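You operate a simulated robot arm through the tools that you are given. There is no shell and no other tool. Be economical: measure what you need, move in short steps, check, and stop when the job is done.

You are at the controls of a simulated robot arm. One attempt, no reset.

JOB
Press the number three key two times. Then press the square silence button two times. Then take the green insulator and leave it in the red bin. Then take the large brown ring and leave it on the top shelf of the trolley. Then put the black disc on the lower shelf of the side table. Then take the green disc and leave it on top of the gauge with an orange case. Then take the white plug and put it on the door card. Then put the black lead on top of the gauge with a teal case. Keep to this order. Set down upright: black lead.

The check looks at the end state, three seconds after you hand in, the way a careful person would. Anything else that was tipped, shoved, dropped, spilled or broken makes it a failure.

ROBOT AND FRAMES
A 7-joint arm with a vacuum gripper on a trunk, on a base that drives. Base frame: it is fixed to the floor where the robot stands at the start and does not move with it; the origin is under the middle of the robot, x ahead of it, y to its left, z up; the surface under the hand at the start is at about z = 101. Units: cm, degrees, N and s.
Its first joint turns from -149.0 to 149.0 degrees. Places, roughly: black disc (4x4x2 cm) [-890, 250, 80]; black lead (5x5x5 cm) [-830, 500, 90]; door card [-900, 225, 75]; gauge with a teal case [-875, 225, 100]; gauge with an orange case [-875, 225, 100]; green disc (4x4x2 cm) [-900, 260, 80]; green insulator (4x4x4 cm) [-300, -270, 80]; large brown ring (6x6x2 cm) [270, -490, 100]; lower shelf of the side table (20x38 cm) [-738, 544, 22]; number three key [70, 0, 100]; red bin [-625, -150, 100]; square silence button [130, 80, 110]; top shelf of the trolley [380, -700, 60]; white plug (4x4x9 cm) [-950, 240, 90]. Payload 1.06 kg.
Tool frame: the origin (TCP) lies in the middle of the cups' lips, and z points out of the cups. The gripper has 1 cup of 2.4 cm across, covering 2.4 by 2.4 cm (tool x, y); the bellows give 0.8 cm. With the vacuum on, a cup seals on a smooth face that it is pressed against (1 to 4 N); it does not hold porous or soft things. The pull reaches 23 N.
Orientation is that of the tool frame in the base frame, as [roll, pitch, yaw] about the fixed x, y, z axes, in that order (R = Rz(yaw) Ry(pitch) Rx(roll)). With the cups facing straight down, the tool's x points along the base's -x, its y along +y and its z along -z.

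CONTROLS
- The arm moves only by the tool nudge_tool. Its argument "commands" is a list of rows, each an object (a shift or turn left out is 0, a gripper value left out holds the last) with "dr": the turn, a rotation vector about the tool's x, y, z in units of 45 degrees (1.0 is 45 degrees), a list of three; "travel": the shift along the tool's x, y, z in units of 100 mm (1.0 is 100 mm), a list of three; "suction": the vacuum: 1 switches it on, 0 off. In form: [{"dr": [rx, ry, rz], "travel": [x, y, z], "suction": suction}, ...]. A call has 1 to 8 rows; each row is the pose to reach, as a shift and turn from the pose commanded when the call began, along the tool's axes at that moment. A call with a number of a shift or a turn outside -1 to 1 is refused whole. A row lasts 0.2 s, in which the tool goes at most 5 cm and 8.6 degrees; a call with a longer step from one row to the next is refused whole, and so is a gripper value outside its range. A pose out of reach is approached as far as the arm can. The call stops where the force on the tool passes 40 N (or 10 N more than at its start, if that is more) or the arm is blocked; 0.2 s more then pass. The pull builds up within a second once a cup has sealed. Time passes only in rows, and 0.2 s behind the last, so rows that repeat a pose give it time. It gives the time, the measured TCP pose, the force on the tool (base axes) and the pull of the vacuum at its end, in the units of the frame above (readings bear some noise), with the torque about the TCP (base axes, N m) and any sound that the robot's microphone picked up.
- Cameras (640 x 400 px; columns grow to the right, rows downward): "scene" is now at [4.43, 18.68, 162.81]; the picture's right is [0.20, -0.98, 0.00], its down [-0.52, -0.10, -0.85] and it looks along [0.83, 0.17, -0.53] (base axes); focal length 286 px, centre (320, 200). "wrist" rides on the gripper at [7.8, 1.9, -9.6] in the tool frame; the picture's right is [-0.24, 0.97, 0.00], its down [-0.71, -0.17, -0.69] and it looks along [-0.67, -0.16, 0.73] (tool axes); focal length 243 px, centre (320, 200). There is no depth. A picture from a camera that has moved, and an enlarged one, comes with that camera's place and axes in the base frame and with its lens.
- grab_frame(camera): a new picture of that camera. No time passes.
- move_column(by): slides the trunk up (or, below 0, down) by that many cm; the arm and the scene camera ride with it, the base frame stays. It gives what a move gives, with no picture.
- steer(legs): drives the robot by 1 to 6 legs, each [ahead, turn to the left] in cm and degrees, along the robot's own axes; the way and the turn of a leg run together, so that a leg with both is an arc; at most 150 cm and 180 degrees a leg. The arm and the cameras ride along, it lands a little off, and it stops where it bumps. It gives what a move gives.
- head_to(pan, tilt): turns the head with the scene camera to pan (to the left, within 155 degrees either way) and tilt (down, from -29 to 69), counted from straight ahead of the robot. It gives what a move gives.
- enlarge(camera, box): a new picture of the part [left, top, right, bottom] of that camera's present view, enlarged. No time passes.
- finish_job(): hands the job in; it is judged then, once.

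Go step by step. Nothing tells you exact positions but the pictures and the camera data: compare them with the known pose of the tool, close in by small moves and look again before you grip or let go. The budget is 207 turns and 200 pictures, counting those below and the enlarged ones. Unless the task says otherwise, let go and move clear before handing in, and close with one line.

The tools are called by a JSON object that holds its "method" and its "body". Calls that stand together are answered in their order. nudge_tool: Moves the arm, as the interface text tells. Its arguments: {"type":"object","properties":{"commands":{"type":"array","items":{"type":"object","properties":{"dr":{"type":"array","items":{"type":"number"}},"travel":{"type":"array","items":{"type":"number"}},"suction":{"type":"number"}}}}},"required":["commands"]} The other tools are called the same way: move_column (by) slides the trunk up or down; steer (legs) drives the base; head_to (pan, tilt) turns the head that bears the scene camera; grab_frame (camera) takes a picture; enlarge (camera, box) takes an enlarged picture of a part of a camera's view; finish_job () hands the job in.

At the start:

```text
time_s: 0.0
position: [89.9, 26.98, 127.58]
orientation: [-180.0, -0.1, 179.9]
force: [0.0, 0.4, -0.4]
ft_torque: [0.02, 0.04, 0.03]
pull: 0.0
trunk travel left (down, up): [-67.5, 3.5]
robot x, y, heading: [0.2, 0.04, -0.2]
head pan, tilt: [11.3, 31.7]
```

scene: 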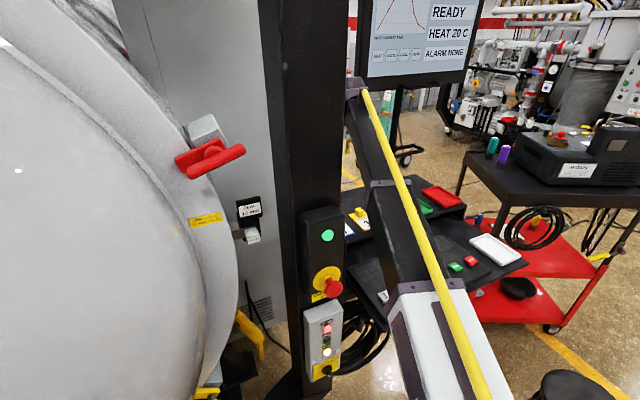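
wrist: 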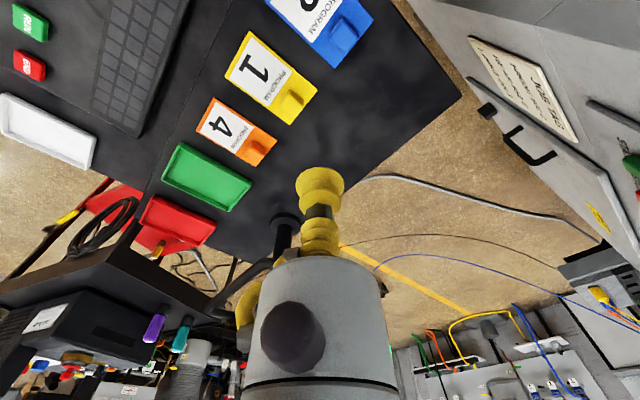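

I see a black tray carrying a keyboard or keypad, and a panel with buttons. I'll enlarge the views to find the number three key and the silence button.

{"method": "enlarge", "body": {"camera": "wrist", "box": [0, 0, 320, 200]}}

{"method": "enlarge", "body": {"camera": "scene", "box": [340, 0, 480, 88]}}

{"method": "head_to", "body": {"pan": 0, "tilt": 50}}

{"method": "grab_frame", "body": {"camera": "scene"}}

```text
2.00 times, centred on (160, 100) of wrist
camera zoom: at [82.07, 28.94, 137.18], right [0.24, 0.97, 0.0], down [0.71, -0.17, 0.69], along [0.67, -0.16, -0.73], focal length 485 px, centre (640, 400)
```

zoom: 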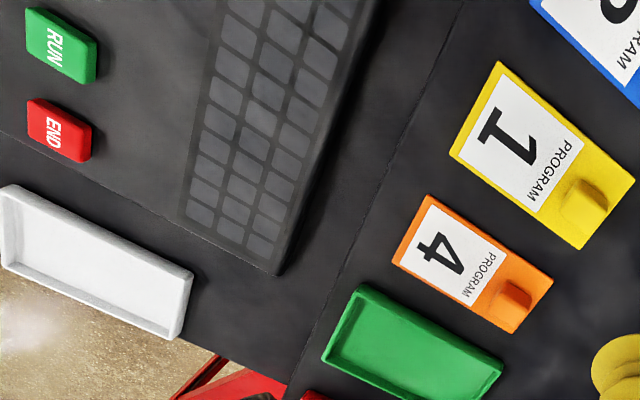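

```text
4.55 times, centred on (410, 44) of scene
camera zoom: at [4.43, 18.68, 162.81], right [0.2, -0.98, 0.0], down [-0.52, -0.1, -0.85], along [0.83, 0.17, -0.53], focal length 1302 px, centre (-89, 909)
```

zoom: 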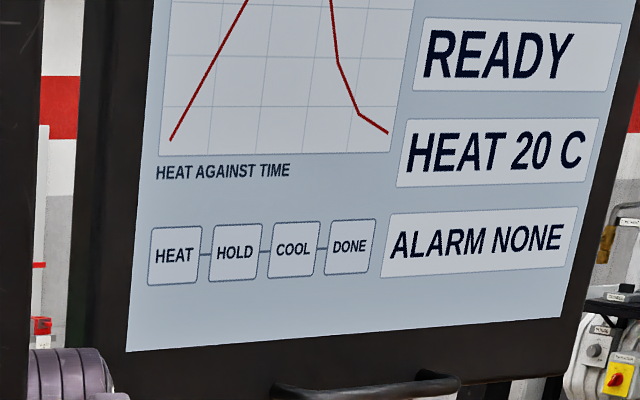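

```text
time_s: 0.8
position: [89.95, 26.98, 127.67]
orientation: [-180.0, 0.1, -180.0]
force: [-0.2, 0.1, 0.3]
ft_torque: [0.0, 0.01, -0.02]
pull: 0.1
trunk travel left (down, up): [-67.5, 3.5]
robot x, y, heading: [-0.12, 0.04, -0.0]
head pan, tilt: [0.0, 50.0]
```

```text
195 pictures are left
camera scene: at [3.34, 16.92, 160.14], right [0.0, -1.0, 0.0], down [-0.77, 0.0, -0.64], along [0.64, 0.0, -0.77], focal length 286 px, centre (320, 200)
```

scene: 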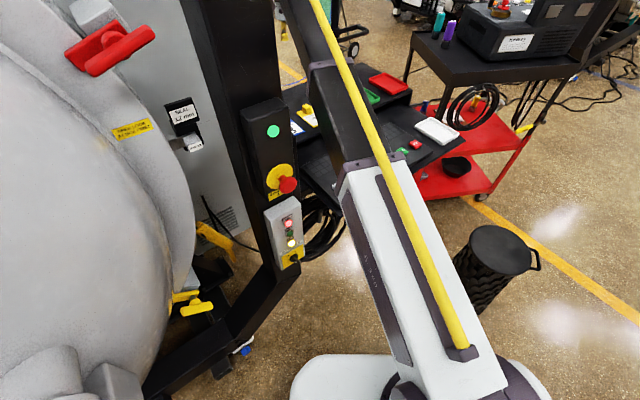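

The keyboard lies partly behind the wrist view, so I'll bring the tool back and to the right at this height and look down on it.

{"method": "nudge_tool", "body": {"commands": [{"travel": [0.3, -0.3, 0]}, {"travel": [0.6, -0.6, 0]}, {"travel": [0.8, -0.9, 0]}, {"travel": [0.8, -1, 0]}]}}

{"method": "nudge_tool", "body": {"commands": [{"travel": [0.3, -0.3, 0]}, {"travel": [0.6, -0.6, 0]}, {"travel": [0.8, -0.9, 0]}, {"travel": [0.8, -1, 0]}]}}

{"method": "grab_frame", "body": {"camera": "wrist"}}

{"method": "grab_frame", "body": {"camera": "scene"}}

```text
time_s: 1.8
position: [82.01, 16.81, 127.53]
orientation: [-180.0, 0.0, 179.9]
force: [0.5, 0.2, -0.1]
ft_torque: [0.04, 0.01, 0.03]
pull: 0.0
trunk travel left (down, up): [-67.5, 3.5]
robot x, y, heading: [0.2, 0.23, -0.1]
head pan, tilt: [0.0, 50.0]
```

```text
time_s: 2.8
position: [73.9, 6.84, 127.39]
orientation: [179.9, 0.0, 179.9]
force: [-0.2, 0.5, -0.5]
ft_torque: [0.0, 0.0, 0.0]
pull: 0.0
trunk travel left (down, up): [-67.5, 3.5]
robot x, y, heading: [-0.12, 0.25, -0.2]
head pan, tilt: [0.0, 50.0]
```

```text
194 pictures are left
camera wrist: at [66.09, 8.74, 137.05], right [0.24, 0.97, 0.0], down [0.71, -0.17, 0.69], along [0.67, -0.16, -0.73], focal length 243 px, centre (320, 200)
```

wrist: 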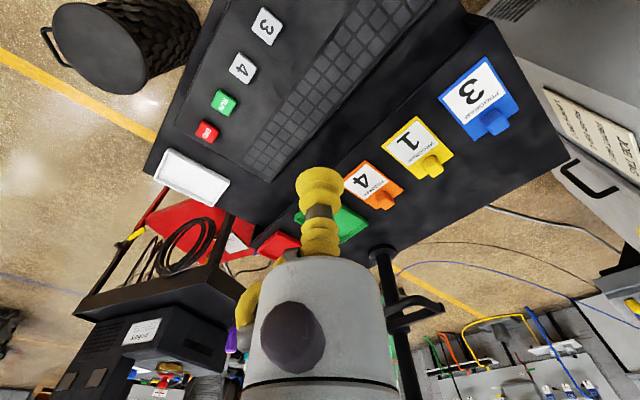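

```text
193 pictures are left
camera scene: at [3.33, 16.88, 160.13], right [0.0, -1.0, 0.0], down [-0.77, 0.0, -0.64], along [0.64, 0.0, -0.77], focal length 286 px, centre (320, 200)
```

scene: 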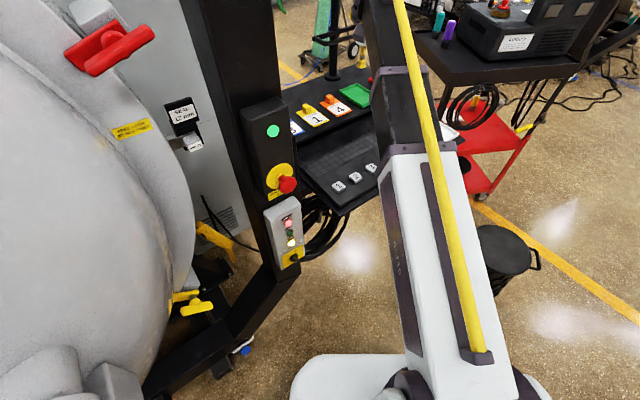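

A row of keys (…, 3, 4, RUN, END) is on the near edge of the tray. I'll zoom in on it from both cameras.

{"method": "enlarge", "body": {"camera": "scene", "box": [270, 90, 430, 220]}}

{"method": "enlarge", "body": {"camera": "wrist", "box": [180, 0, 340, 100]}}

```text
3.08 times, centred on (350, 155) of scene
camera zoom: at [3.33, 16.88, 160.13], right [0.0, -1.0, 0.0], down [-0.77, 0.0, -0.64], along [0.64, 0.0, -0.77], focal length 882 px, centre (228, 338)
```

zoom: 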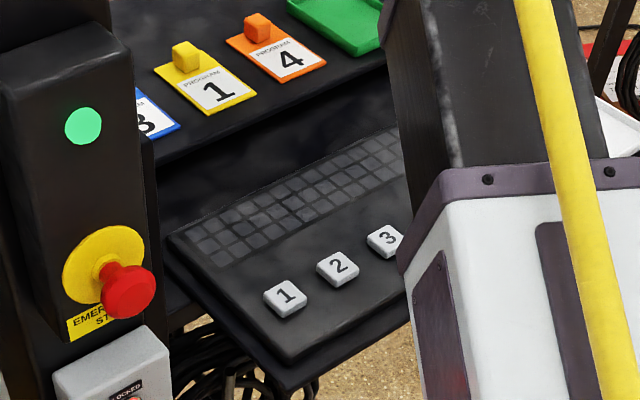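

```text
4.00 times, centred on (260, 50) of wrist
camera zoom: at [66.09, 8.74, 137.05], right [0.24, 0.97, 0.0], down [0.71, -0.17, 0.69], along [0.67, -0.16, -0.73], focal length 970 px, centre (560, 800)
```

zoom: 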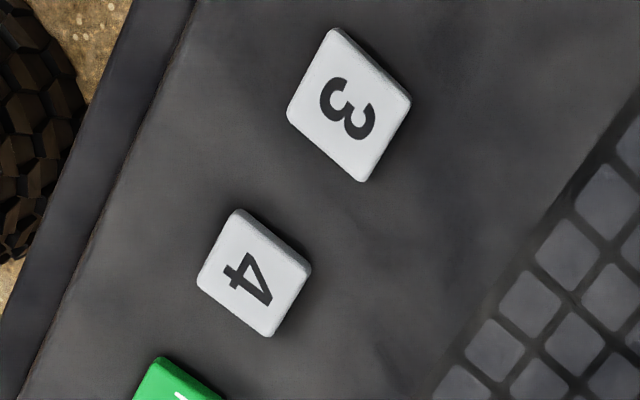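

Triangulating gives the "3" key at about (69.7, 0.6), with its top near z = 96. I'll move above it, go down to about 104 and check.

{"method": "nudge_tool", "body": {"commands": [{"travel": [0.21, -0.31, 0.2]}, {"travel": [0.42, -0.63, 0.4]}, {"travel": [0.42, -0.63, 0.8]}, {"travel": [0.42, -0.63, 1]}]}}

{"method": "nudge_tool", "body": {"commands": [{"travel": [0, 0, 0.4]}, {"travel": [0, 0, 0.8]}, {"travel": [0, 0, 1]}]}}

{"method": "grab_frame", "body": {"camera": "wrist"}}

{"method": "grab_frame", "body": {"camera": "scene"}}

```text
time_s: 3.8
position: [69.54, 0.82, 117.56]
orientation: [179.8, 0.0, -179.9]
force: [0.6, -0.7, -0.1]
ft_torque: [-0.02, 0.0, 0.0]
pull: 0.1
trunk travel left (down, up): [-67.5, 3.5]
robot x, y, heading: [0.08, 0.14, 0.2]
head pan, tilt: [0.0, 50.0]
```

```text
time_s: 4.6
position: [69.7, 0.71, 107.6]
orientation: [180.0, -0.1, -180.0]
force: [-0.1, 0.4, 0.8]
ft_torque: [-0.05, 0.06, -0.06]
pull: 0.1
trunk travel left (down, up): [-67.5, 3.5]
robot x, y, heading: [0.36, -0.04, 0.1]
head pan, tilt: [0.0, 50.0]
```

```text
190 pictures are left
camera wrist: at [61.79, 2.65, 117.22], right [0.24, 0.97, 0.0], down [0.71, -0.17, 0.69], along [0.67, -0.16, -0.73], focal length 243 px, centre (320, 200)
```

wrist: 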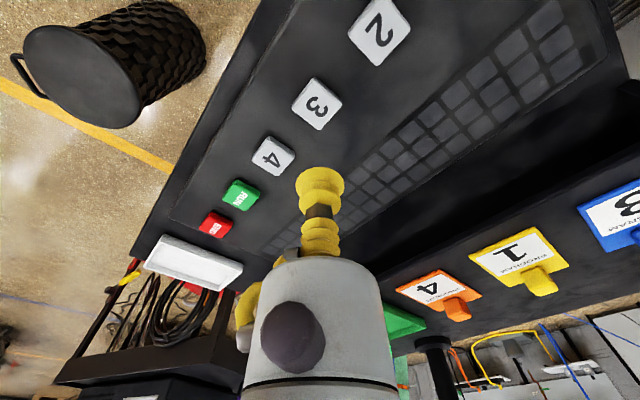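

```text
189 pictures are left
camera scene: at [3.34, 16.91, 160.13], right [0.0, -1.0, 0.0], down [-0.77, 0.0, -0.64], along [0.64, 0.0, -0.77], focal length 286 px, centre (320, 200)
```

scene: 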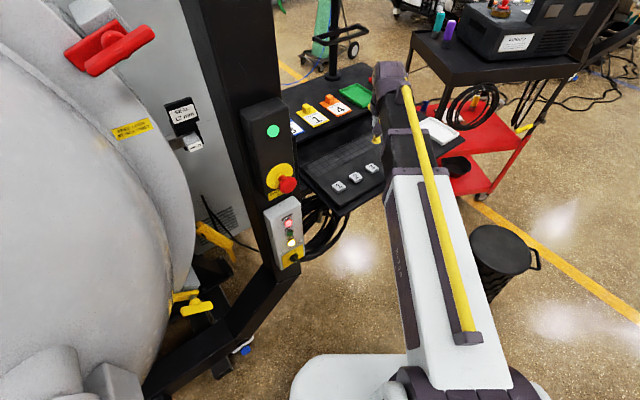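

The key stays at about (69.8, 0.5), z ≈ 96.5. Next I'll lower close to it.

{"method": "nudge_tool", "body": {"commands": [{"travel": [0, -0.02, 0.3]}, {"travel": [0, -0.02, 0.6]}, {"travel": [0, -0.02, 0.9]}]}}

{"method": "grab_frame", "body": {"camera": "wrist"}}

```text
time_s: 5.4
position: [69.91, 0.37, 98.62]
orientation: [180.0, 0.0, -180.0]
force: [-0.2, 0.5, 0.5]
ft_torque: [-0.03, 0.0, 0.03]
pull: 0.0
trunk travel left (down, up): [-67.5, 3.5]
robot x, y, heading: [0.1, -0.18, 0.4]
head pan, tilt: [0.0, 50.0]
```

```text
188 pictures are left
camera wrist: at [61.94, 2.4, 108.19], right [0.24, 0.97, 0.0], down [0.71, -0.17, 0.69], along [0.67, -0.16, -0.73], focal length 243 px, centre (320, 200)
```

wrist: 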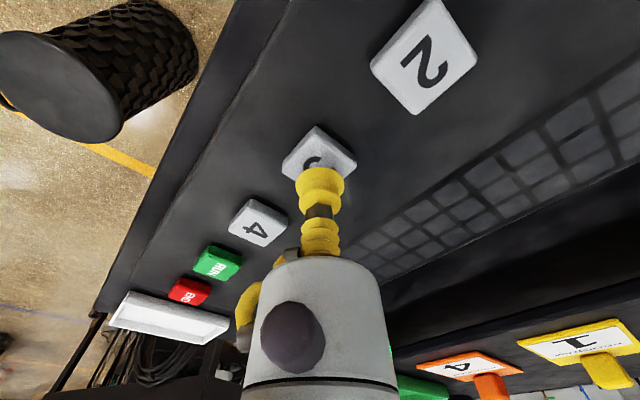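

The cup is right above the "3" key. I'll press slowly and watch the force and sound.

{"method": "nudge_tool", "body": {"commands": [{"travel": [0, 0, 0.08]}, {"travel": [0, 0, 0.14]}, {"travel": [0, 0, 0.18]}, {"travel": [0, 0, 0.22]}]}}

```text
time_s: 6.4
position: [69.76, 0.58, 96.42]
orientation: [180.0, 0.0, -180.0]
force: [0.4, 0.0, 1.2]
ft_torque: [-0.01, -0.02, 0.0]
pull: 0.1
trunk travel left (down, up): [-67.5, 3.5]
robot x, y, heading: [-0.24, -0.1, -0.1]
head pan, tilt: [0.0, 50.0]
heard: click
```

I heard a click at light force. I'll check the screen for any reaction.

{"method": "head_to", "body": {"pan": 0, "tilt": 20}}

{"method": "grab_frame", "body": {"camera": "scene"}}

{"method": "enlarge", "body": {"camera": "wrist", "box": [200, 80, 440, 230]}}

```text
time_s: 7.4
position: [69.75, 0.34, 96.35]
orientation: [179.9, 0.1, -180.0]
force: [-0.7, 0.5, 2.6]
ft_torque: [-0.02, -0.02, -0.03]
pull: 0.1
trunk travel left (down, up): [-67.5, 3.5]
robot x, y, heading: [-0.12, 0.02, 0.1]
head pan, tilt: [0.0, 20.0]
```

```text
187 pictures are left
camera scene: at [4.93, 16.92, 164.68], right [0.0, -1.0, 0.0], down [-0.34, 0.0, -0.94], along [0.94, 0.0, -0.34], focal length 286 px, centre (320, 200)
```

scene: 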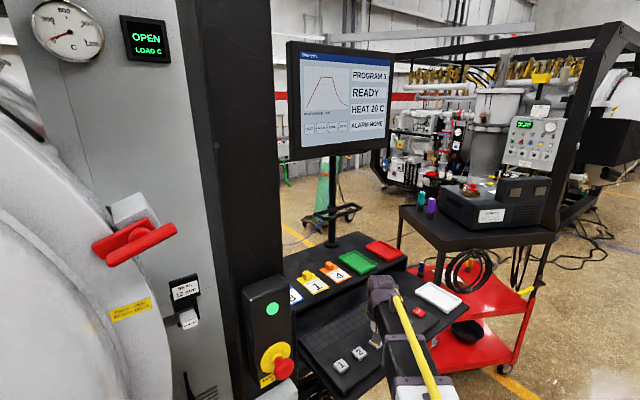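

```text
2.67 times, centred on (320, 155) of wrist
camera zoom: at [61.87, 2.4, 106.08], right [0.24, 0.97, 0.0], down [0.71, -0.17, 0.69], along [0.67, -0.16, -0.73], focal length 647 px, centre (320, 320)
```

zoom: 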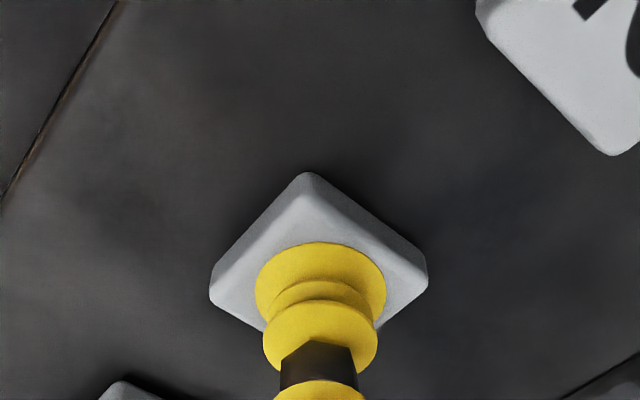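

{"method": "enlarge", "body": {"camera": "scene", "box": [280, 40, 400, 115]}}

{"method": "nudge_tool", "body": {"commands": [{"travel": [0, 0, -0.1]}, {"travel": [0, 0, -0.2]}, {"travel": [0, 0, -0.2]}, {"travel": [0, 0, -0.2]}, {"travel": [0, 0, -0.12]}, {"travel": [0, 0, -0.06]}, {"travel": [0, 0, 0.0]}]}}

{"method": "enlarge", "body": {"camera": "scene", "box": [280, 40, 400, 115]}}

```text
5.33 times, centred on (340, 78) of scene
camera zoom: at [4.93, 16.92, 164.68], right [0.0, -1.0, 0.0], down [-0.34, 0.0, -0.94], along [0.94, 0.0, -0.34], focal length 1528 px, centre (213, 853)
```

zoom: 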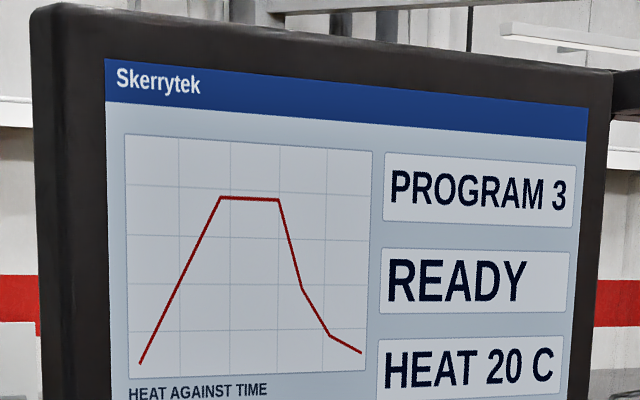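

```text
time_s: 9.0
position: [69.81, 0.53, 96.39]
orientation: [-180.0, 0.0, 180.0]
force: [-0.2, -1.4, 2.4]
ft_torque: [0.0, -0.01, 0.04]
pull: 0.1
trunk travel left (down, up): [-67.5, 3.5]
robot x, y, heading: [0.34, -0.02, -0.0]
head pan, tilt: [0.0, 20.0]
heard: click
```

```text
5.33 times, centred on (340, 78) of scene
camera zoom: at [4.92, 16.9, 164.7], right [0.0, -1.0, 0.0], down [-0.34, 0.0, -0.94], along [0.94, 0.0, -0.34], focal length 1528 px, centre (213, 853)
```

zoom: 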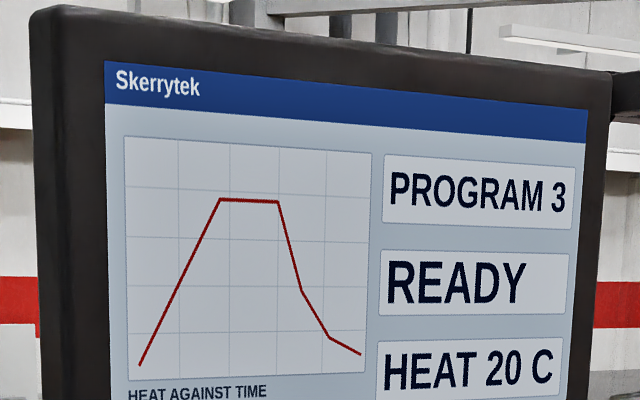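

Two presses made two clicks, so the key is done. I'll rise and look for the square silence button near (130, 80, 110).

{"method": "nudge_tool", "body": {"commands": [{"travel": [0, 0, -0.4]}, {"travel": [0, 0, -0.8]}, {"travel": [0, 0, -1]}]}}

{"method": "nudge_tool", "body": {"commands": [{"travel": [0, 0, -0.5]}, {"travel": [0, 0, -1]}]}}

{"method": "nudge_tool", "body": {"commands": [{"travel": [0, 0, -0.5]}, {"travel": [0, 0, -1]}]}}

{"method": "head_to", "body": {"pan": 32, "tilt": 20}}

{"method": "grab_frame", "body": {"camera": "scene"}}

{"method": "grab_frame", "body": {"camera": "wrist"}}

```text
time_s: 9.8
position: [69.79, 0.47, 106.48]
orientation: [-180.0, 0.1, 179.9]
force: [0.2, -0.8, 0.5]
ft_torque: [0.03, -0.02, -0.03]
pull: 0.1
trunk travel left (down, up): [-67.5, 3.5]
robot x, y, heading: [-0.12, 0.25, 0.2]
head pan, tilt: [0.0, 20.0]
```

```text
time_s: 10.4
position: [69.64, 0.65, 116.43]
orientation: [-180.0, 0.0, -179.9]
force: [-0.1, -0.6, 0.5]
ft_torque: [0.02, 0.03, -0.01]
pull: 0.0
trunk travel left (down, up): [-67.5, 3.5]
robot x, y, heading: [-0.32, -0.2, -0.1]
head pan, tilt: [0.0, 20.0]
```

```text
time_s: 11.0
position: [69.77, 0.52, 126.59]
orientation: [-180.0, 0.0, -180.0]
force: [-0.6, -1.0, 0.3]
ft_torque: [0.0, -0.01, -0.01]
pull: 0.1
trunk travel left (down, up): [-67.5, 3.5]
robot x, y, heading: [0.07, -0.19, -0.0]
head pan, tilt: [0.0, 20.0]
```

```text
time_s: 11.9
position: [69.74, 0.5, 126.55]
orientation: [-179.9, -0.1, -179.9]
force: [0.0, 0.1, 0.4]
ft_torque: [-0.02, 0.01, -0.02]
pull: 0.1
trunk travel left (down, up): [-67.5, 3.5]
robot x, y, heading: [-0.13, 0.05, 0.2]
head pan, tilt: [32.0, 20.0]
```

```text
183 pictures are left
camera scene: at [3.54, 21.84, 164.69], right [0.53, -0.85, 0.0], down [-0.29, -0.18, -0.94], along [0.8, 0.5, -0.34], focal length 286 px, centre (320, 200)
```

scene: 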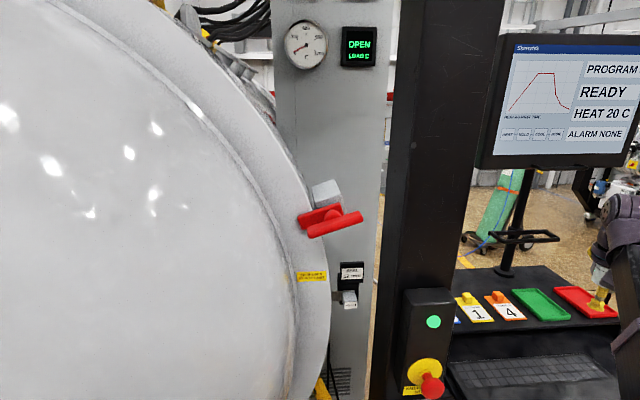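

```text
182 pictures are left
camera wrist: at [61.9, 2.44, 136.08], right [0.24, 0.97, 0.0], down [0.71, -0.17, 0.69], along [0.67, -0.16, -0.73], focal length 243 px, centre (320, 200)
```

wrist: 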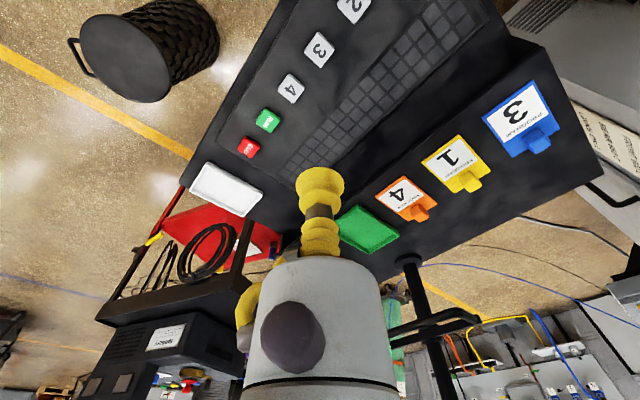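

The silence button is probably on the grey cabinet past the black column. I'll move back over the tray and yaw the wrist camera toward it.

{"method": "nudge_tool", "body": {"commands": [{"travel": [-0.3, 0.3, 0]}, {"travel": [-0.6, 0.6, 0]}, {"travel": [-0.8, 0.9, 0]}, {"travel": [-0.8, 1, 0]}]}}

{"method": "nudge_tool", "body": {"commands": [{"travel": [-0.3, 0.3, 0]}, {"travel": [-0.6, 0.6, 0]}, {"travel": [-0.8, 0.9, 0]}, {"travel": [-0.8, 1, 0]}]}}

{"method": "nudge_tool", "body": {"commands": [{"dr": [0, 0, -0.18]}, {"dr": [0, 0, -0.36]}, {"dr": [0, 0, -0.54]}, {"dr": [0, 0, -0.72]}, {"dr": [0, 0, -0.9]}, {"dr": [0, 0, -1]}]}}

{"method": "grab_frame", "body": {"camera": "wrist"}}

```text
time_s: 12.9
position: [77.92, 10.53, 126.33]
orientation: [180.0, -0.1, -179.9]
force: [0.4, 0.1, 0.1]
ft_torque: [0.01, 0.0, -0.02]
pull: 0.1
trunk travel left (down, up): [-67.5, 3.5]
robot x, y, heading: [0.01, -0.37, 0.0]
head pan, tilt: [32.0, 20.0]
```

```text
time_s: 13.9
position: [85.83, 20.49, 126.38]
orientation: [-180.0, 0.0, 179.9]
force: [-1.5, 0.0, -0.4]
ft_torque: [0.02, 0.03, 0.04]
pull: 0.0
trunk travel left (down, up): [-67.5, 3.5]
robot x, y, heading: [0.12, -0.27, -0.0]
head pan, tilt: [32.0, 20.0]
```

```text
time_s: 15.3
position: [85.75, 20.45, 126.43]
orientation: [180.0, 0.1, -134.9]
force: [0.2, -0.3, 0.1]
ft_torque: [0.02, 0.0, -0.07]
pull: 0.1
trunk travel left (down, up): [-67.5, 3.5]
robot x, y, heading: [-0.05, 0.38, 0.2]
head pan, tilt: [32.0, 20.0]
```

```text
181 pictures are left
camera wrist: at [78.86, 16.33, 135.99], right [-0.52, 0.85, 0.0], down [0.62, 0.38, 0.68], along [0.58, 0.36, -0.73], focal length 243 px, centre (320, 200)
```

wrist: 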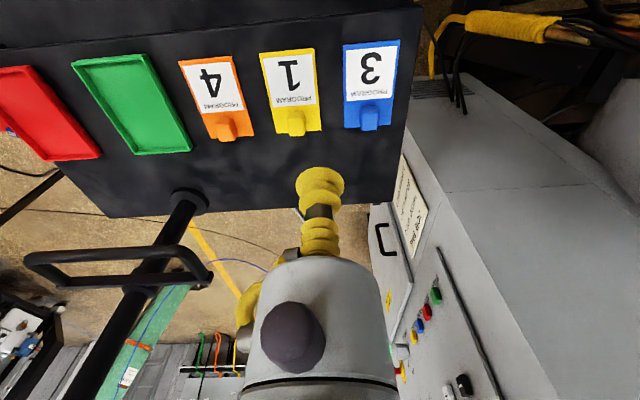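

I see a cabinet face with coloured buttons and more controls at lower right. I'll zoom in.

{"method": "enlarge", "body": {"camera": "wrist", "box": [370, 200, 530, 400]}}

{"method": "enlarge", "body": {"camera": "scene", "box": [340, 0, 500, 100]}}

```text
2.00 times, centred on (450, 300) of wrist
camera zoom: at [78.86, 16.33, 135.99], right [-0.52, 0.85, 0.0], down [0.62, 0.38, 0.68], along [0.58, 0.36, -0.73], focal length 485 px, centre (60, 0)
```

zoom: 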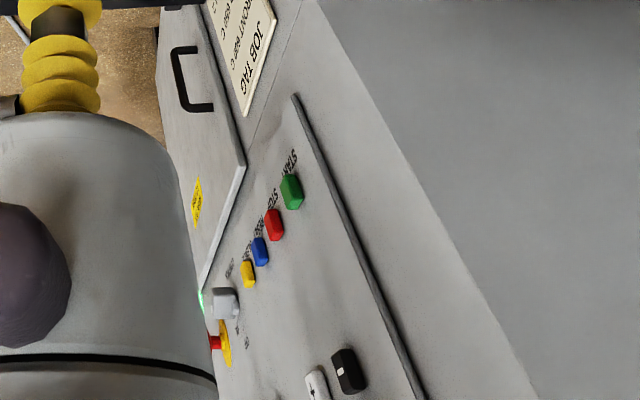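

```text
4.00 times, centred on (420, 50) of scene
camera zoom: at [3.53, 21.85, 164.69], right [0.53, -0.85, 0.0], down [-0.29, -0.18, -0.94], along [0.8, 0.5, -0.34], focal length 1146 px, centre (-80, 800)
```

zoom: 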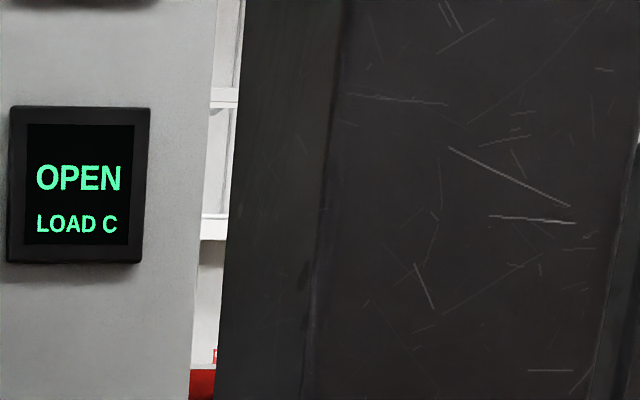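

The panel's button row (green, red, blue, yellow) looks to be about 80 cm past the tray and faces away from me, so I'll have to drive around. I'll survey the floor first.

{"method": "head_to", "body": {"pan": -20, "tilt": 30}}

{"method": "grab_frame", "body": {"camera": "scene"}}

{"method": "head_to", "body": {"pan": -75, "tilt": 25}}

{"method": "grab_frame", "body": {"camera": "scene"}}

{"method": "head_to", "body": {"pan": -140, "tilt": 25}}

{"method": "grab_frame", "body": {"camera": "scene"}}

{"method": "head_to", "body": {"pan": 140, "tilt": 25}}

{"method": "grab_frame", "body": {"camera": "scene"}}

```text
time_s: 16.5
position: [85.78, 20.51, 126.39]
orientation: [179.9, 0.0, -135.0]
force: [0.5, -0.6, -0.5]
ft_torque: [0.0, 0.05, -0.01]
pull: 0.0
trunk travel left (down, up): [-67.5, 3.5]
robot x, y, heading: [0.09, -0.02, 0.2]
head pan, tilt: [-20.0, 30.0]
```

```text
178 pictures are left
camera scene: at [4.14, 13.83, 163.09], right [-0.34, -0.94, 0.0], down [-0.47, 0.17, -0.87], along [0.81, -0.3, -0.5], focal length 286 px, centre (320, 200)
```

scene: 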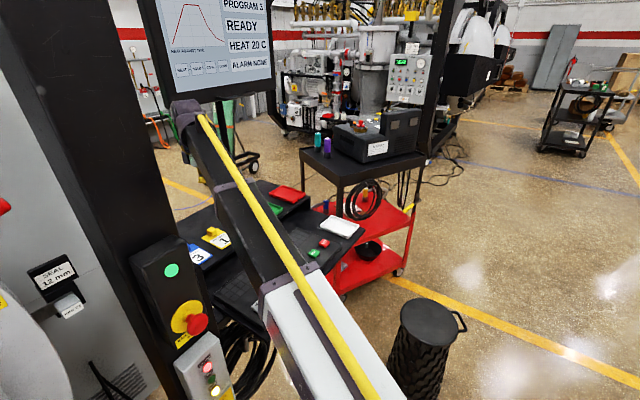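

```text
time_s: 17.8
position: [85.94, 20.47, 126.32]
orientation: [-180.0, 0.0, -134.9]
force: [-0.1, 0.3, -0.1]
ft_torque: [0.02, 0.01, 0.01]
pull: 0.0
trunk travel left (down, up): [-67.5, 3.5]
robot x, y, heading: [-0.31, -0.15, -0.1]
head pan, tilt: [-75.0, 25.0]
```

```text
177 pictures are left
camera scene: at [-1.97, 8.02, 163.88], right [-0.97, -0.26, 0.0], down [-0.11, 0.41, -0.91], along [0.24, -0.88, -0.42], focal length 286 px, centre (320, 200)
```

scene: 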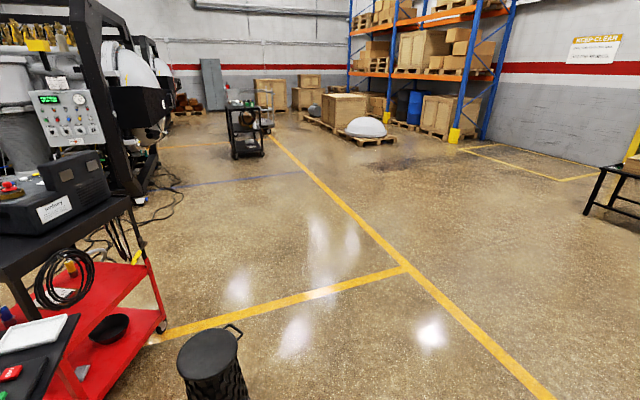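

```text
time_s: 19.1
position: [85.78, 20.47, 126.42]
orientation: [-180.0, -0.1, -135.1]
force: [0.6, 0.1, -0.5]
ft_torque: [0.0, 0.02, -0.01]
pull: 0.1
trunk travel left (down, up): [-67.5, 3.5]
robot x, y, heading: [-0.25, 0.17, 0.0]
head pan, tilt: [-140.0, 25.0]
```

```text
176 pictures are left
camera scene: at [-11.42, 10.99, 163.88], right [-0.64, 0.77, 0.0], down [0.32, 0.27, -0.91], along [-0.69, -0.58, -0.42], focal length 286 px, centre (320, 200)
```

scene: 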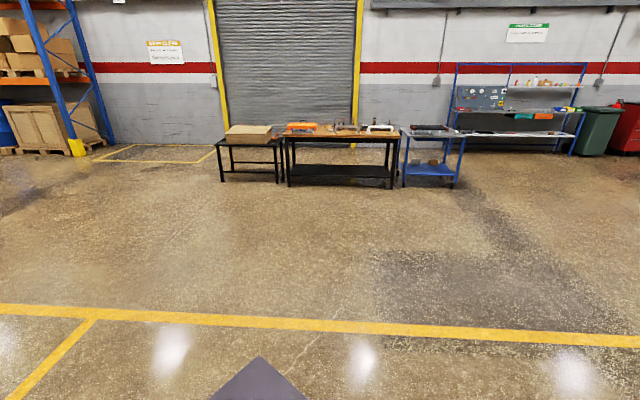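

```text
time_s: 23.0
position: [85.77, 20.5, 126.46]
orientation: [-180.0, 0.0, -135.0]
force: [0.4, 0.5, -0.6]
ft_torque: [-0.04, 0.01, 0.02]
pull: 0.0
trunk travel left (down, up): [-67.5, 3.5]
robot x, y, heading: [0.11, -0.08, -0.2]
head pan, tilt: [140.0, 25.0]
```

```text
175 pictures are left
camera scene: at [-11.42, 22.84, 163.88], right [0.64, 0.77, 0.0], down [0.32, -0.27, -0.91], along [-0.69, 0.58, -0.42], focal length 286 px, centre (320, 200)
```

scene: 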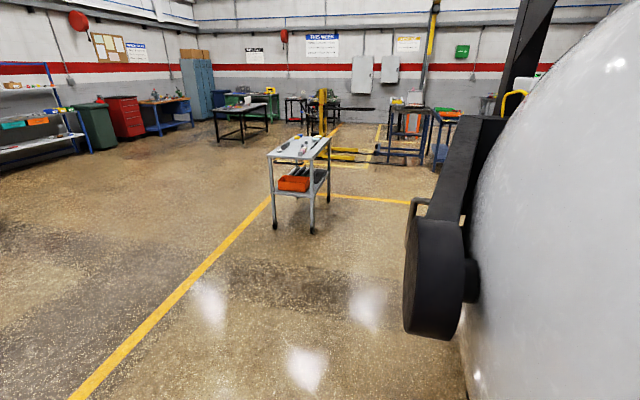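

The gap between tray and trolley is too narrow (about 40 cm), so I'll go around the trolley's right side. First I'll pull the arm in.

{"method": "nudge_tool", "body": {"commands": [{"dr": [0, 0, 0.18]}, {"dr": [0, 0, 0.36]}, {"dr": [0, 0, 0.54]}, {"dr": [0, 0, 0.72]}, {"dr": [0, 0, 0.9]}, {"dr": [0, 0, 1]}]}}

{"method": "nudge_tool", "body": {"commands": [{"travel": [0.3, -0.3, -0.1]}, {"travel": [0.6, -0.6, -0.2]}, {"travel": [0.9, -0.9, -0.3]}, {"travel": [1, -1, -0.5]}]}}

{"method": "nudge_tool", "body": {"commands": [{"travel": [0.3, -0.3, -0.1]}, {"travel": [0.6, -0.6, -0.2]}, {"travel": [0.9, -0.9, -0.3]}, {"travel": [1, -1, -0.5]}]}}

{"method": "steer", "body": {"legs": [[-25, 0], [0, -90]]}}

{"method": "head_to", "body": {"pan": 30, "tilt": 30}}

{"method": "grab_frame", "body": {"camera": "scene"}}

```text
time_s: 24.4
position: [85.77, 20.44, 126.27]
orientation: [-180.0, -0.1, 179.9]
force: [-0.4, 0.3, -0.4]
ft_torque: [-0.01, 0.03, 0.01]
pull: 0.0
trunk travel left (down, up): [-67.5, 3.5]
robot x, y, heading: [-0.03, -0.1, -0.1]
head pan, tilt: [140.0, 25.0]
```

```text
time_s: 25.4
position: [75.69, 10.4, 131.26]
orientation: [179.9, 0.2, 179.8]
force: [14.0, 8.1, -20.0]
ft_torque: [-1.11, -0.23, -0.83]
pull: 0.1
trunk travel left (down, up): [-67.5, 3.5]
robot x, y, heading: [-0.09, 0.23, 0.0]
head pan, tilt: [140.0, 25.0]
```

```text
time_s: 25.7
position: [75.4, 10.01, 131.49]
orientation: [-180.0, 0.6, 179.5]
force: [7.8, 0.0, -11.3]
ft_torque: [-0.13, -0.22, -0.04]
pull: 0.1
out of reach, approached as far as the arm can: row 1
trunk travel left (down, up): [-67.5, 3.5]
robot x, y, heading: [-0.29, -0.02, -0.0]
head pan, tilt: [140.0, 25.0]
stopped in row 1: the force on the tool passed its limit at 56 N (the readings are from after the stop); the commanded pose is now the measured one
```

```text
time_s: 31.3
position: [-14.81, -75.37, 131.47]
orientation: [179.9, 0.5, 89.8]
force: [2.1, -11.9, -26.8]
ft_torque: [-0.96, 0.46, -0.31]
pull: 0.0
trunk travel left (down, up): [-67.5, 3.5]
robot x, y, heading: [-24.78, 0.08, -89.9]
head pan, tilt: [140.0, 25.0]
```

```text
time_s: 33.2
position: [-14.83, -75.37, 131.58]
orientation: [180.0, 0.7, 89.7]
force: [1.7, -10.4, -20.2]
ft_torque: [-0.82, 0.31, -0.23]
pull: 0.1
trunk travel left (down, up): [-67.5, 3.5]
robot x, y, heading: [-25.18, 0.13, -90.0]
head pan, tilt: [30.0, 30.0]
```

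```text
174 pictures are left
camera scene: at [-3.29, -3.44, 163.08], right [-0.86, -0.5, 0.0], down [-0.25, 0.43, -0.87], along [0.43, -0.75, -0.5], focal length 286 px, centre (320, 200)
```

scene: 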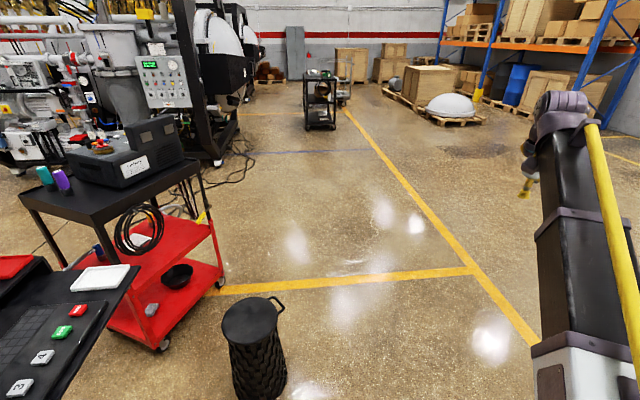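

An unexpected force persists even after driving, probably the wrist against its own arm. I'll look at it.

{"method": "grab_frame", "body": {"camera": "wrist"}}

{"method": "head_to", "body": {"pan": 0, "tilt": 25}}

{"method": "grab_frame", "body": {"camera": "scene"}}

```text
173 pictures are left
camera wrist: at [-12.95, -67.44, 141.04], right [0.97, -0.24, 0.0], down [-0.18, -0.7, 0.69], along [-0.16, -0.67, -0.72], focal length 243 px, centre (320, 200)
```

wrist: 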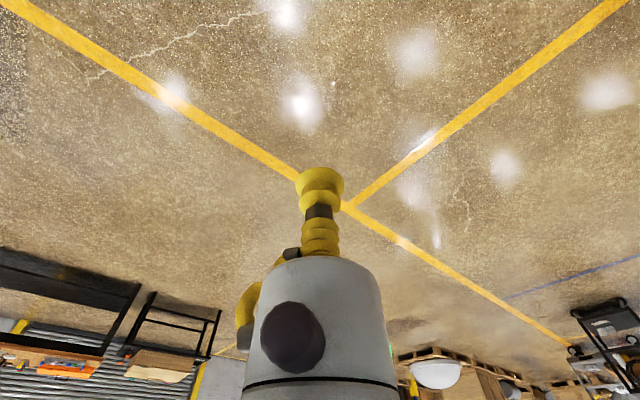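

```text
time_s: 34.2
position: [-14.77, -75.41, 131.39]
orientation: [180.0, 0.5, 89.7]
force: [2.0, -10.0, -22.3]
ft_torque: [-0.79, 0.39, -0.25]
pull: 0.2
trunk travel left (down, up): [-67.5, 3.5]
robot x, y, heading: [-24.96, -0.03, -89.8]
head pan, tilt: [0.0, 25.0]
```

```text
172 pictures are left
camera scene: at [-7.81, -4.84, 163.88], right [-1.0, 0.0, 0.0], down [0.0, 0.42, -0.91], along [0.0, -0.91, -0.42], focal length 286 px, centre (320, 200)
```

scene: 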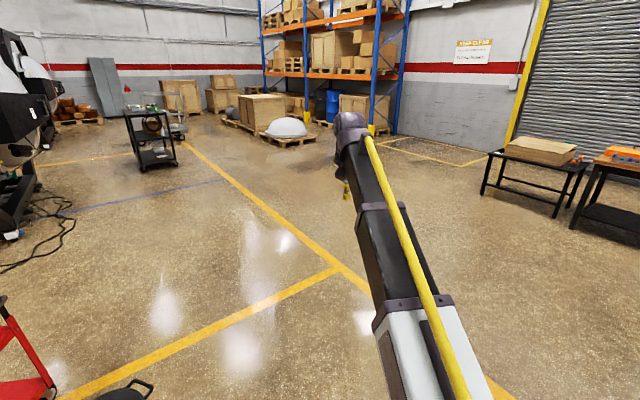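

The gripper touches its own forearm when high and close. I'll lower it a little to free it.

{"method": "nudge_tool", "body": {"commands": [{"travel": [0, 0, 0.4]}, {"travel": [0, 0, 0.8]}, {"travel": [0, 0, 1]}]}}

{"method": "nudge_tool", "body": {"commands": [{"travel": [0.4, 0, 0.2]}, {"travel": [0.8, -0.2, 0.4]}, {"travel": [1, -0.4, 0.6]}]}}

{"method": "head_to", "body": {"pan": 60, "tilt": 35}}

{"method": "grab_frame", "body": {"camera": "scene"}}

```text
time_s: 35.0
position: [-14.84, -75.46, 121.32]
orientation: [179.9, 0.5, 89.7]
force: [0.0, -0.4, -0.2]
ft_torque: [0.0, 0.0, 0.02]
pull: 0.2
trunk travel left (down, up): [-67.5, 3.5]
robot x, y, heading: [-24.88, -0.08, -90.0]
head pan, tilt: [0.0, 25.0]
```

```text
time_s: 35.8
position: [-18.69, -65.42, 115.57]
orientation: [179.8, 0.5, 89.7]
force: [-0.1, -0.2, 0.2]
ft_torque: [0.01, 0.01, 0.01]
pull: 0.0
trunk travel left (down, up): [-67.5, 3.5]
robot x, y, heading: [-25.33, 0.05, -89.9]
head pan, tilt: [0.0, 25.0]
```

```text
time_s: 37.1
position: [-18.64, -65.32, 115.53]
orientation: [-180.0, 0.5, 89.7]
force: [-1.0, -0.2, -0.9]
ft_torque: [-0.02, -0.01, -0.01]
pull: 0.0
trunk travel left (down, up): [-67.5, 3.5]
robot x, y, heading: [-24.66, 0.35, -90.0]
head pan, tilt: [60.0, 35.0]
```

```text
171 pictures are left
camera scene: at [-0.2, -0.01, 162.31], right [-0.5, -0.87, 0.0], down [-0.5, 0.29, -0.82], along [0.71, -0.41, -0.57], focal length 286 px, centre (320, 200)
```

scene: 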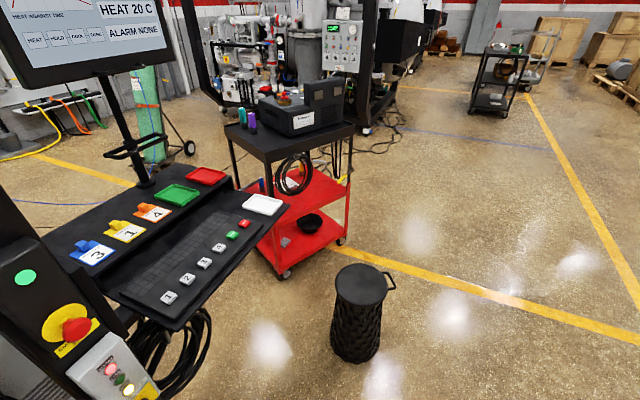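

The arm is free now. I'll drive right, then ahead past the trolley's right side.

{"method": "steer", "body": {"legs": [[150, 0], [0, 90], [130, 0], [135, 0]]}}

{"method": "head_to", "body": {"pan": 90, "tilt": 30}}

{"method": "grab_frame", "body": {"camera": "scene"}}

{"method": "head_to", "body": {"pan": 45, "tilt": 30}}

{"method": "grab_frame", "body": {"camera": "scene"}}

```text
time_s: 60.8
position: [306.25, -138.76, 115.43]
orientation: [-179.9, 0.5, 179.9]
force: [0.7, 0.2, 0.0]
ft_torque: [-0.02, -0.02, -0.01]
pull: 0.1
trunk travel left (down, up): [-67.5, 3.5]
robot x, y, heading: [240.65, -145.21, 0.4]
head pan, tilt: [60.0, 35.0]
```

```text
time_s: 61.7
position: [306.26, -138.68, 115.52]
orientation: [180.0, 0.5, 179.9]
force: [-1.0, 0.5, -0.5]
ft_torque: [0.02, 0.0, 0.0]
pull: 0.1
trunk travel left (down, up): [-67.5, 3.5]
robot x, y, heading: [241.09, -145.15, -0.1]
head pan, tilt: [90.0, 30.0]
```

```text
170 pictures are left
camera scene: at [236.48, -119.3, 163.08], right [1.0, 0.0, 0.0], down [0.0, -0.5, -0.87], along [0.0, 0.87, -0.5], focal length 286 px, centre (320, 200)
```

scene: 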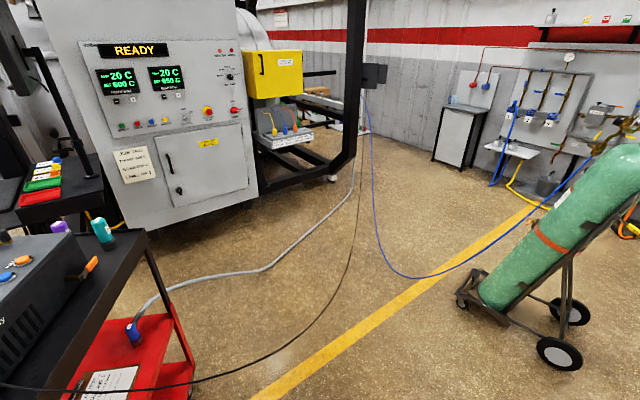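

```text
time_s: 62.8
position: [306.22, -138.69, 115.45]
orientation: [179.9, 0.6, 179.9]
force: [-0.1, -0.2, 0.1]
ft_torque: [-0.02, 0.0, 0.01]
pull: 0.0
trunk travel left (down, up): [-67.5, 3.5]
robot x, y, heading: [240.84, -145.27, 0.1]
head pan, tilt: [45.0, 30.0]
```

```text
169 pictures are left
camera scene: at [242.88, -121.91, 163.08], right [0.71, -0.7, 0.0], down [-0.35, -0.36, -0.87], along [0.61, 0.62, -0.5], focal length 286 px, centre (320, 200)
```

scene: 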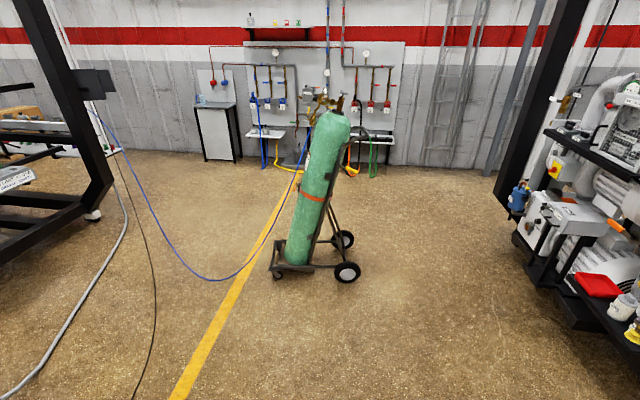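

I can see the panel now; the yellow button comes out at about (130, 80, 112), which matches the given spot. I'll drive closer and look again.

{"method": "steer", "body": {"legs": [[0, 90], [115, 0], [0, 50]]}}

{"method": "head_to", "body": {"pan": 5, "tilt": 35}}

{"method": "grab_frame", "body": {"camera": "scene"}}

```text
time_s: 74.5
position: [192.66, 6.35, 115.51]
orientation: [-180.0, 0.5, -43.1]
force: [0.4, 0.8, -0.6]
ft_torque: [0.0, 0.01, -0.01]
pull: 0.1
trunk travel left (down, up): [-67.5, 3.5]
robot x, y, heading: [244.74, -33.61, 137.2]
head pan, tilt: [45.0, 30.0]
```

```text
time_s: 75.6
position: [192.55, 6.4, 115.52]
orientation: [-180.0, 0.6, -43.1]
force: [-0.6, 0.6, 0.2]
ft_torque: [-0.01, -0.02, 0.0]
pull: 0.0
trunk travel left (down, up): [-67.5, 3.5]
robot x, y, heading: [244.92, -33.42, 137.0]
head pan, tilt: [5.0, 35.0]
```

```text
168 pictures are left
camera scene: at [229.68, -43.71, 162.31], right [0.61, 0.79, 0.0], down [0.45, -0.35, -0.82], along [-0.65, 0.5, -0.57], focal length 286 px, centre (320, 200)
```

scene: 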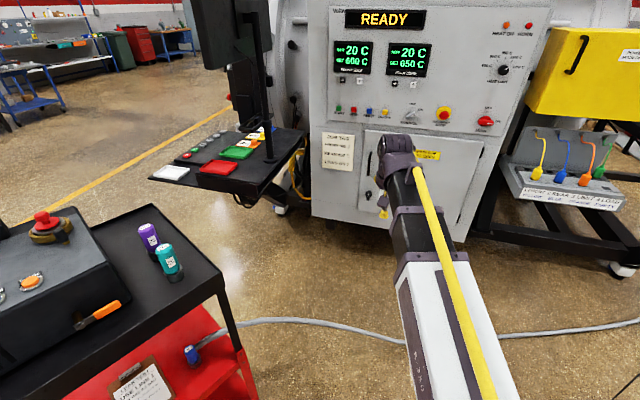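

{"method": "enlarge", "body": {"camera": "scene", "box": [325, 80, 525, 150]}}

{"method": "enlarge", "body": {"camera": "scene", "box": [325, 0, 525, 80]}}

```text
3.20 times, centred on (425, 115) of scene
camera zoom: at [229.68, -43.71, 162.31], right [0.61, 0.79, 0.0], down [0.45, -0.35, -0.82], along [-0.65, 0.5, -0.57], focal length 917 px, centre (-16, 472)
```

zoom: 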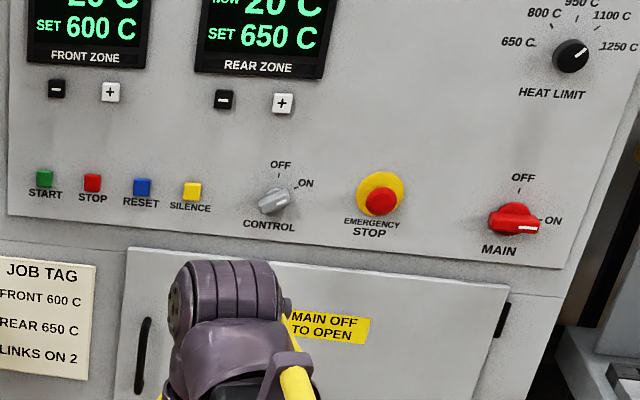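

```text
3.20 times, centred on (425, 40) of scene
camera zoom: at [229.68, -43.71, 162.31], right [0.61, 0.79, 0.0], down [0.45, -0.35, -0.82], along [-0.65, 0.5, -0.57], focal length 917 px, centre (-16, 712)
```

zoom: 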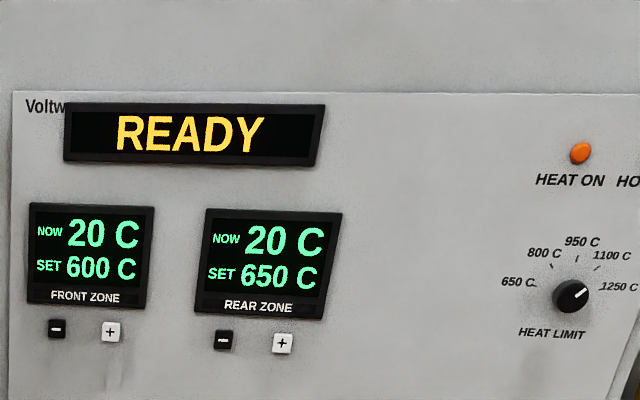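

The yellow square button is labelled SILENCE, at roughly (132, 75, 114). I'll extend the arm in the free space here and tilt the tool to horizontal.

{"method": "nudge_tool", "body": {"commands": [{"travel": [-0.4, 0, 0]}, {"travel": [-0.8, 0, 0]}, {"travel": [-1, 0, 0]}]}}

{"method": "nudge_tool", "body": {"commands": [{"dr": [0, -0.18, 0], "travel": [-0.15, 0, 0]}, {"dr": [0, -0.36, 0], "travel": [-0.3, 0, 0]}, {"dr": [0, -0.54, 0], "travel": [-0.45, 0, 0]}, {"dr": [0, -0.72, 0], "travel": [-0.6, 0, 0]}, {"dr": [0, -0.9, 0], "travel": [-0.75, 0, 0]}, {"dr": [0, -1, 0], "travel": [-0.9, 0, 0]}]}}

{"method": "nudge_tool", "body": {"commands": [{"dr": [0, -0.18, 0]}, {"dr": [0, -0.36, 0]}, {"dr": [0, -0.54, 0]}, {"dr": [0, -0.72, 0]}, {"dr": [0, -0.9, 0]}, {"dr": [0, -1, 0]}]}}

{"method": "grab_frame", "body": {"camera": "wrist"}}

{"method": "grab_frame", "body": {"camera": "scene"}}

```text
time_s: 76.4
position: [185.21, 13.3, 115.66]
orientation: [180.0, 0.4, -43.1]
force: [-0.3, 0.1, -0.1]
ft_torque: [-0.01, 0.03, 0.01]
pull: 0.0
trunk travel left (down, up): [-67.5, 3.5]
robot x, y, heading: [244.66, -33.57, 137.2]
head pan, tilt: [5.0, 35.0]
```

```text
time_s: 77.8
position: [178.73, 19.28, 115.8]
orientation: [-179.9, 45.7, -43.2]
force: [0.2, -0.4, 0.3]
ft_torque: [0.03, 0.03, 0.04]
pull: 0.1
trunk travel left (down, up): [-67.5, 3.5]
robot x, y, heading: [244.18, -33.22, 137.4]
head pan, tilt: [5.0, 35.0]
```

```text
time_s: 79.2
position: [178.67, 19.4, 115.57]
orientation: [126.7, 87.0, -96.8]
force: [0.2, 0.0, 1.0]
ft_torque: [-0.05, -0.08, 0.05]
pull: 0.1
trunk travel left (down, up): [-67.5, 3.5]
robot x, y, heading: [244.86, -33.49, 137.2]
head pan, tilt: [5.0, 35.0]
```

```text
165 pictures are left
camera wrist: at [184.31, 11.1, 108.15], right [-0.67, -0.69, 0.28], down [0.62, -0.31, 0.72], along [-0.41, 0.65, 0.64], focal length 243 px, centre (320, 200)
```

wrist: 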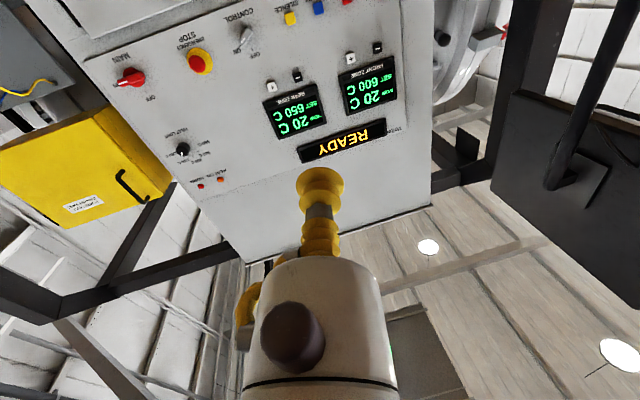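

```text
164 pictures are left
camera scene: at [229.68, -43.7, 162.31], right [0.61, 0.79, 0.0], down [0.45, -0.35, -0.82], along [-0.65, 0.5, -0.57], focal length 286 px, centre (320, 200)
```

scene: 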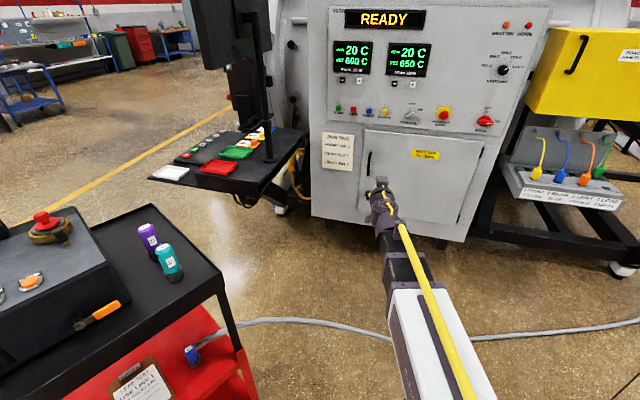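

The tool is level, pointing at the panel. I'll drive forward 58 cm, which should leave about 18 cm to the panel.

{"method": "steer", "body": {"legs": [[30, 0], [28, 0]]}}

{"method": "grab_frame", "body": {"camera": "wrist"}}

{"method": "grab_frame", "body": {"camera": "scene"}}

```text
time_s: 82.8
position: [135.86, 58.88, 115.67]
orientation: [178.5, 88.5, -45.0]
force: [0.4, -0.2, 0.1]
ft_torque: [0.01, 0.01, -0.01]
pull: 0.1
trunk travel left (down, up): [-67.5, 3.5]
robot x, y, heading: [201.96, 6.01, 137.3]
head pan, tilt: [5.0, 35.0]
```

```text
163 pictures are left
camera wrist: at [141.56, 50.92, 108.14], right [-0.67, -0.7, 0.24], down [0.6, -0.33, 0.72], along [-0.43, 0.63, 0.65], focal length 243 px, centre (320, 200)
```

wrist: 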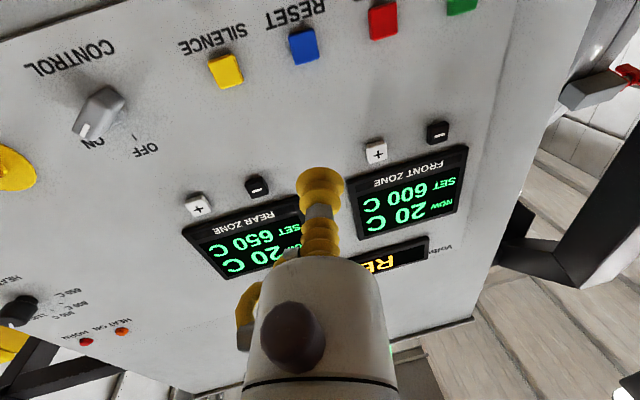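

```text
162 pictures are left
camera scene: at [186.79, -4.12, 162.3], right [0.61, 0.79, 0.0], down [0.45, -0.35, -0.82], along [-0.65, 0.5, -0.57], focal length 286 px, centre (320, 200)
```

scene: 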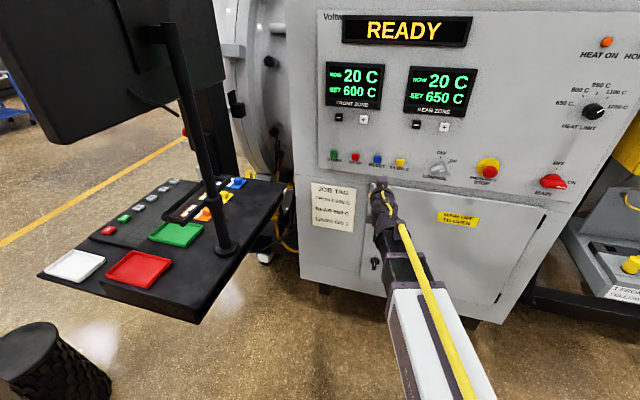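

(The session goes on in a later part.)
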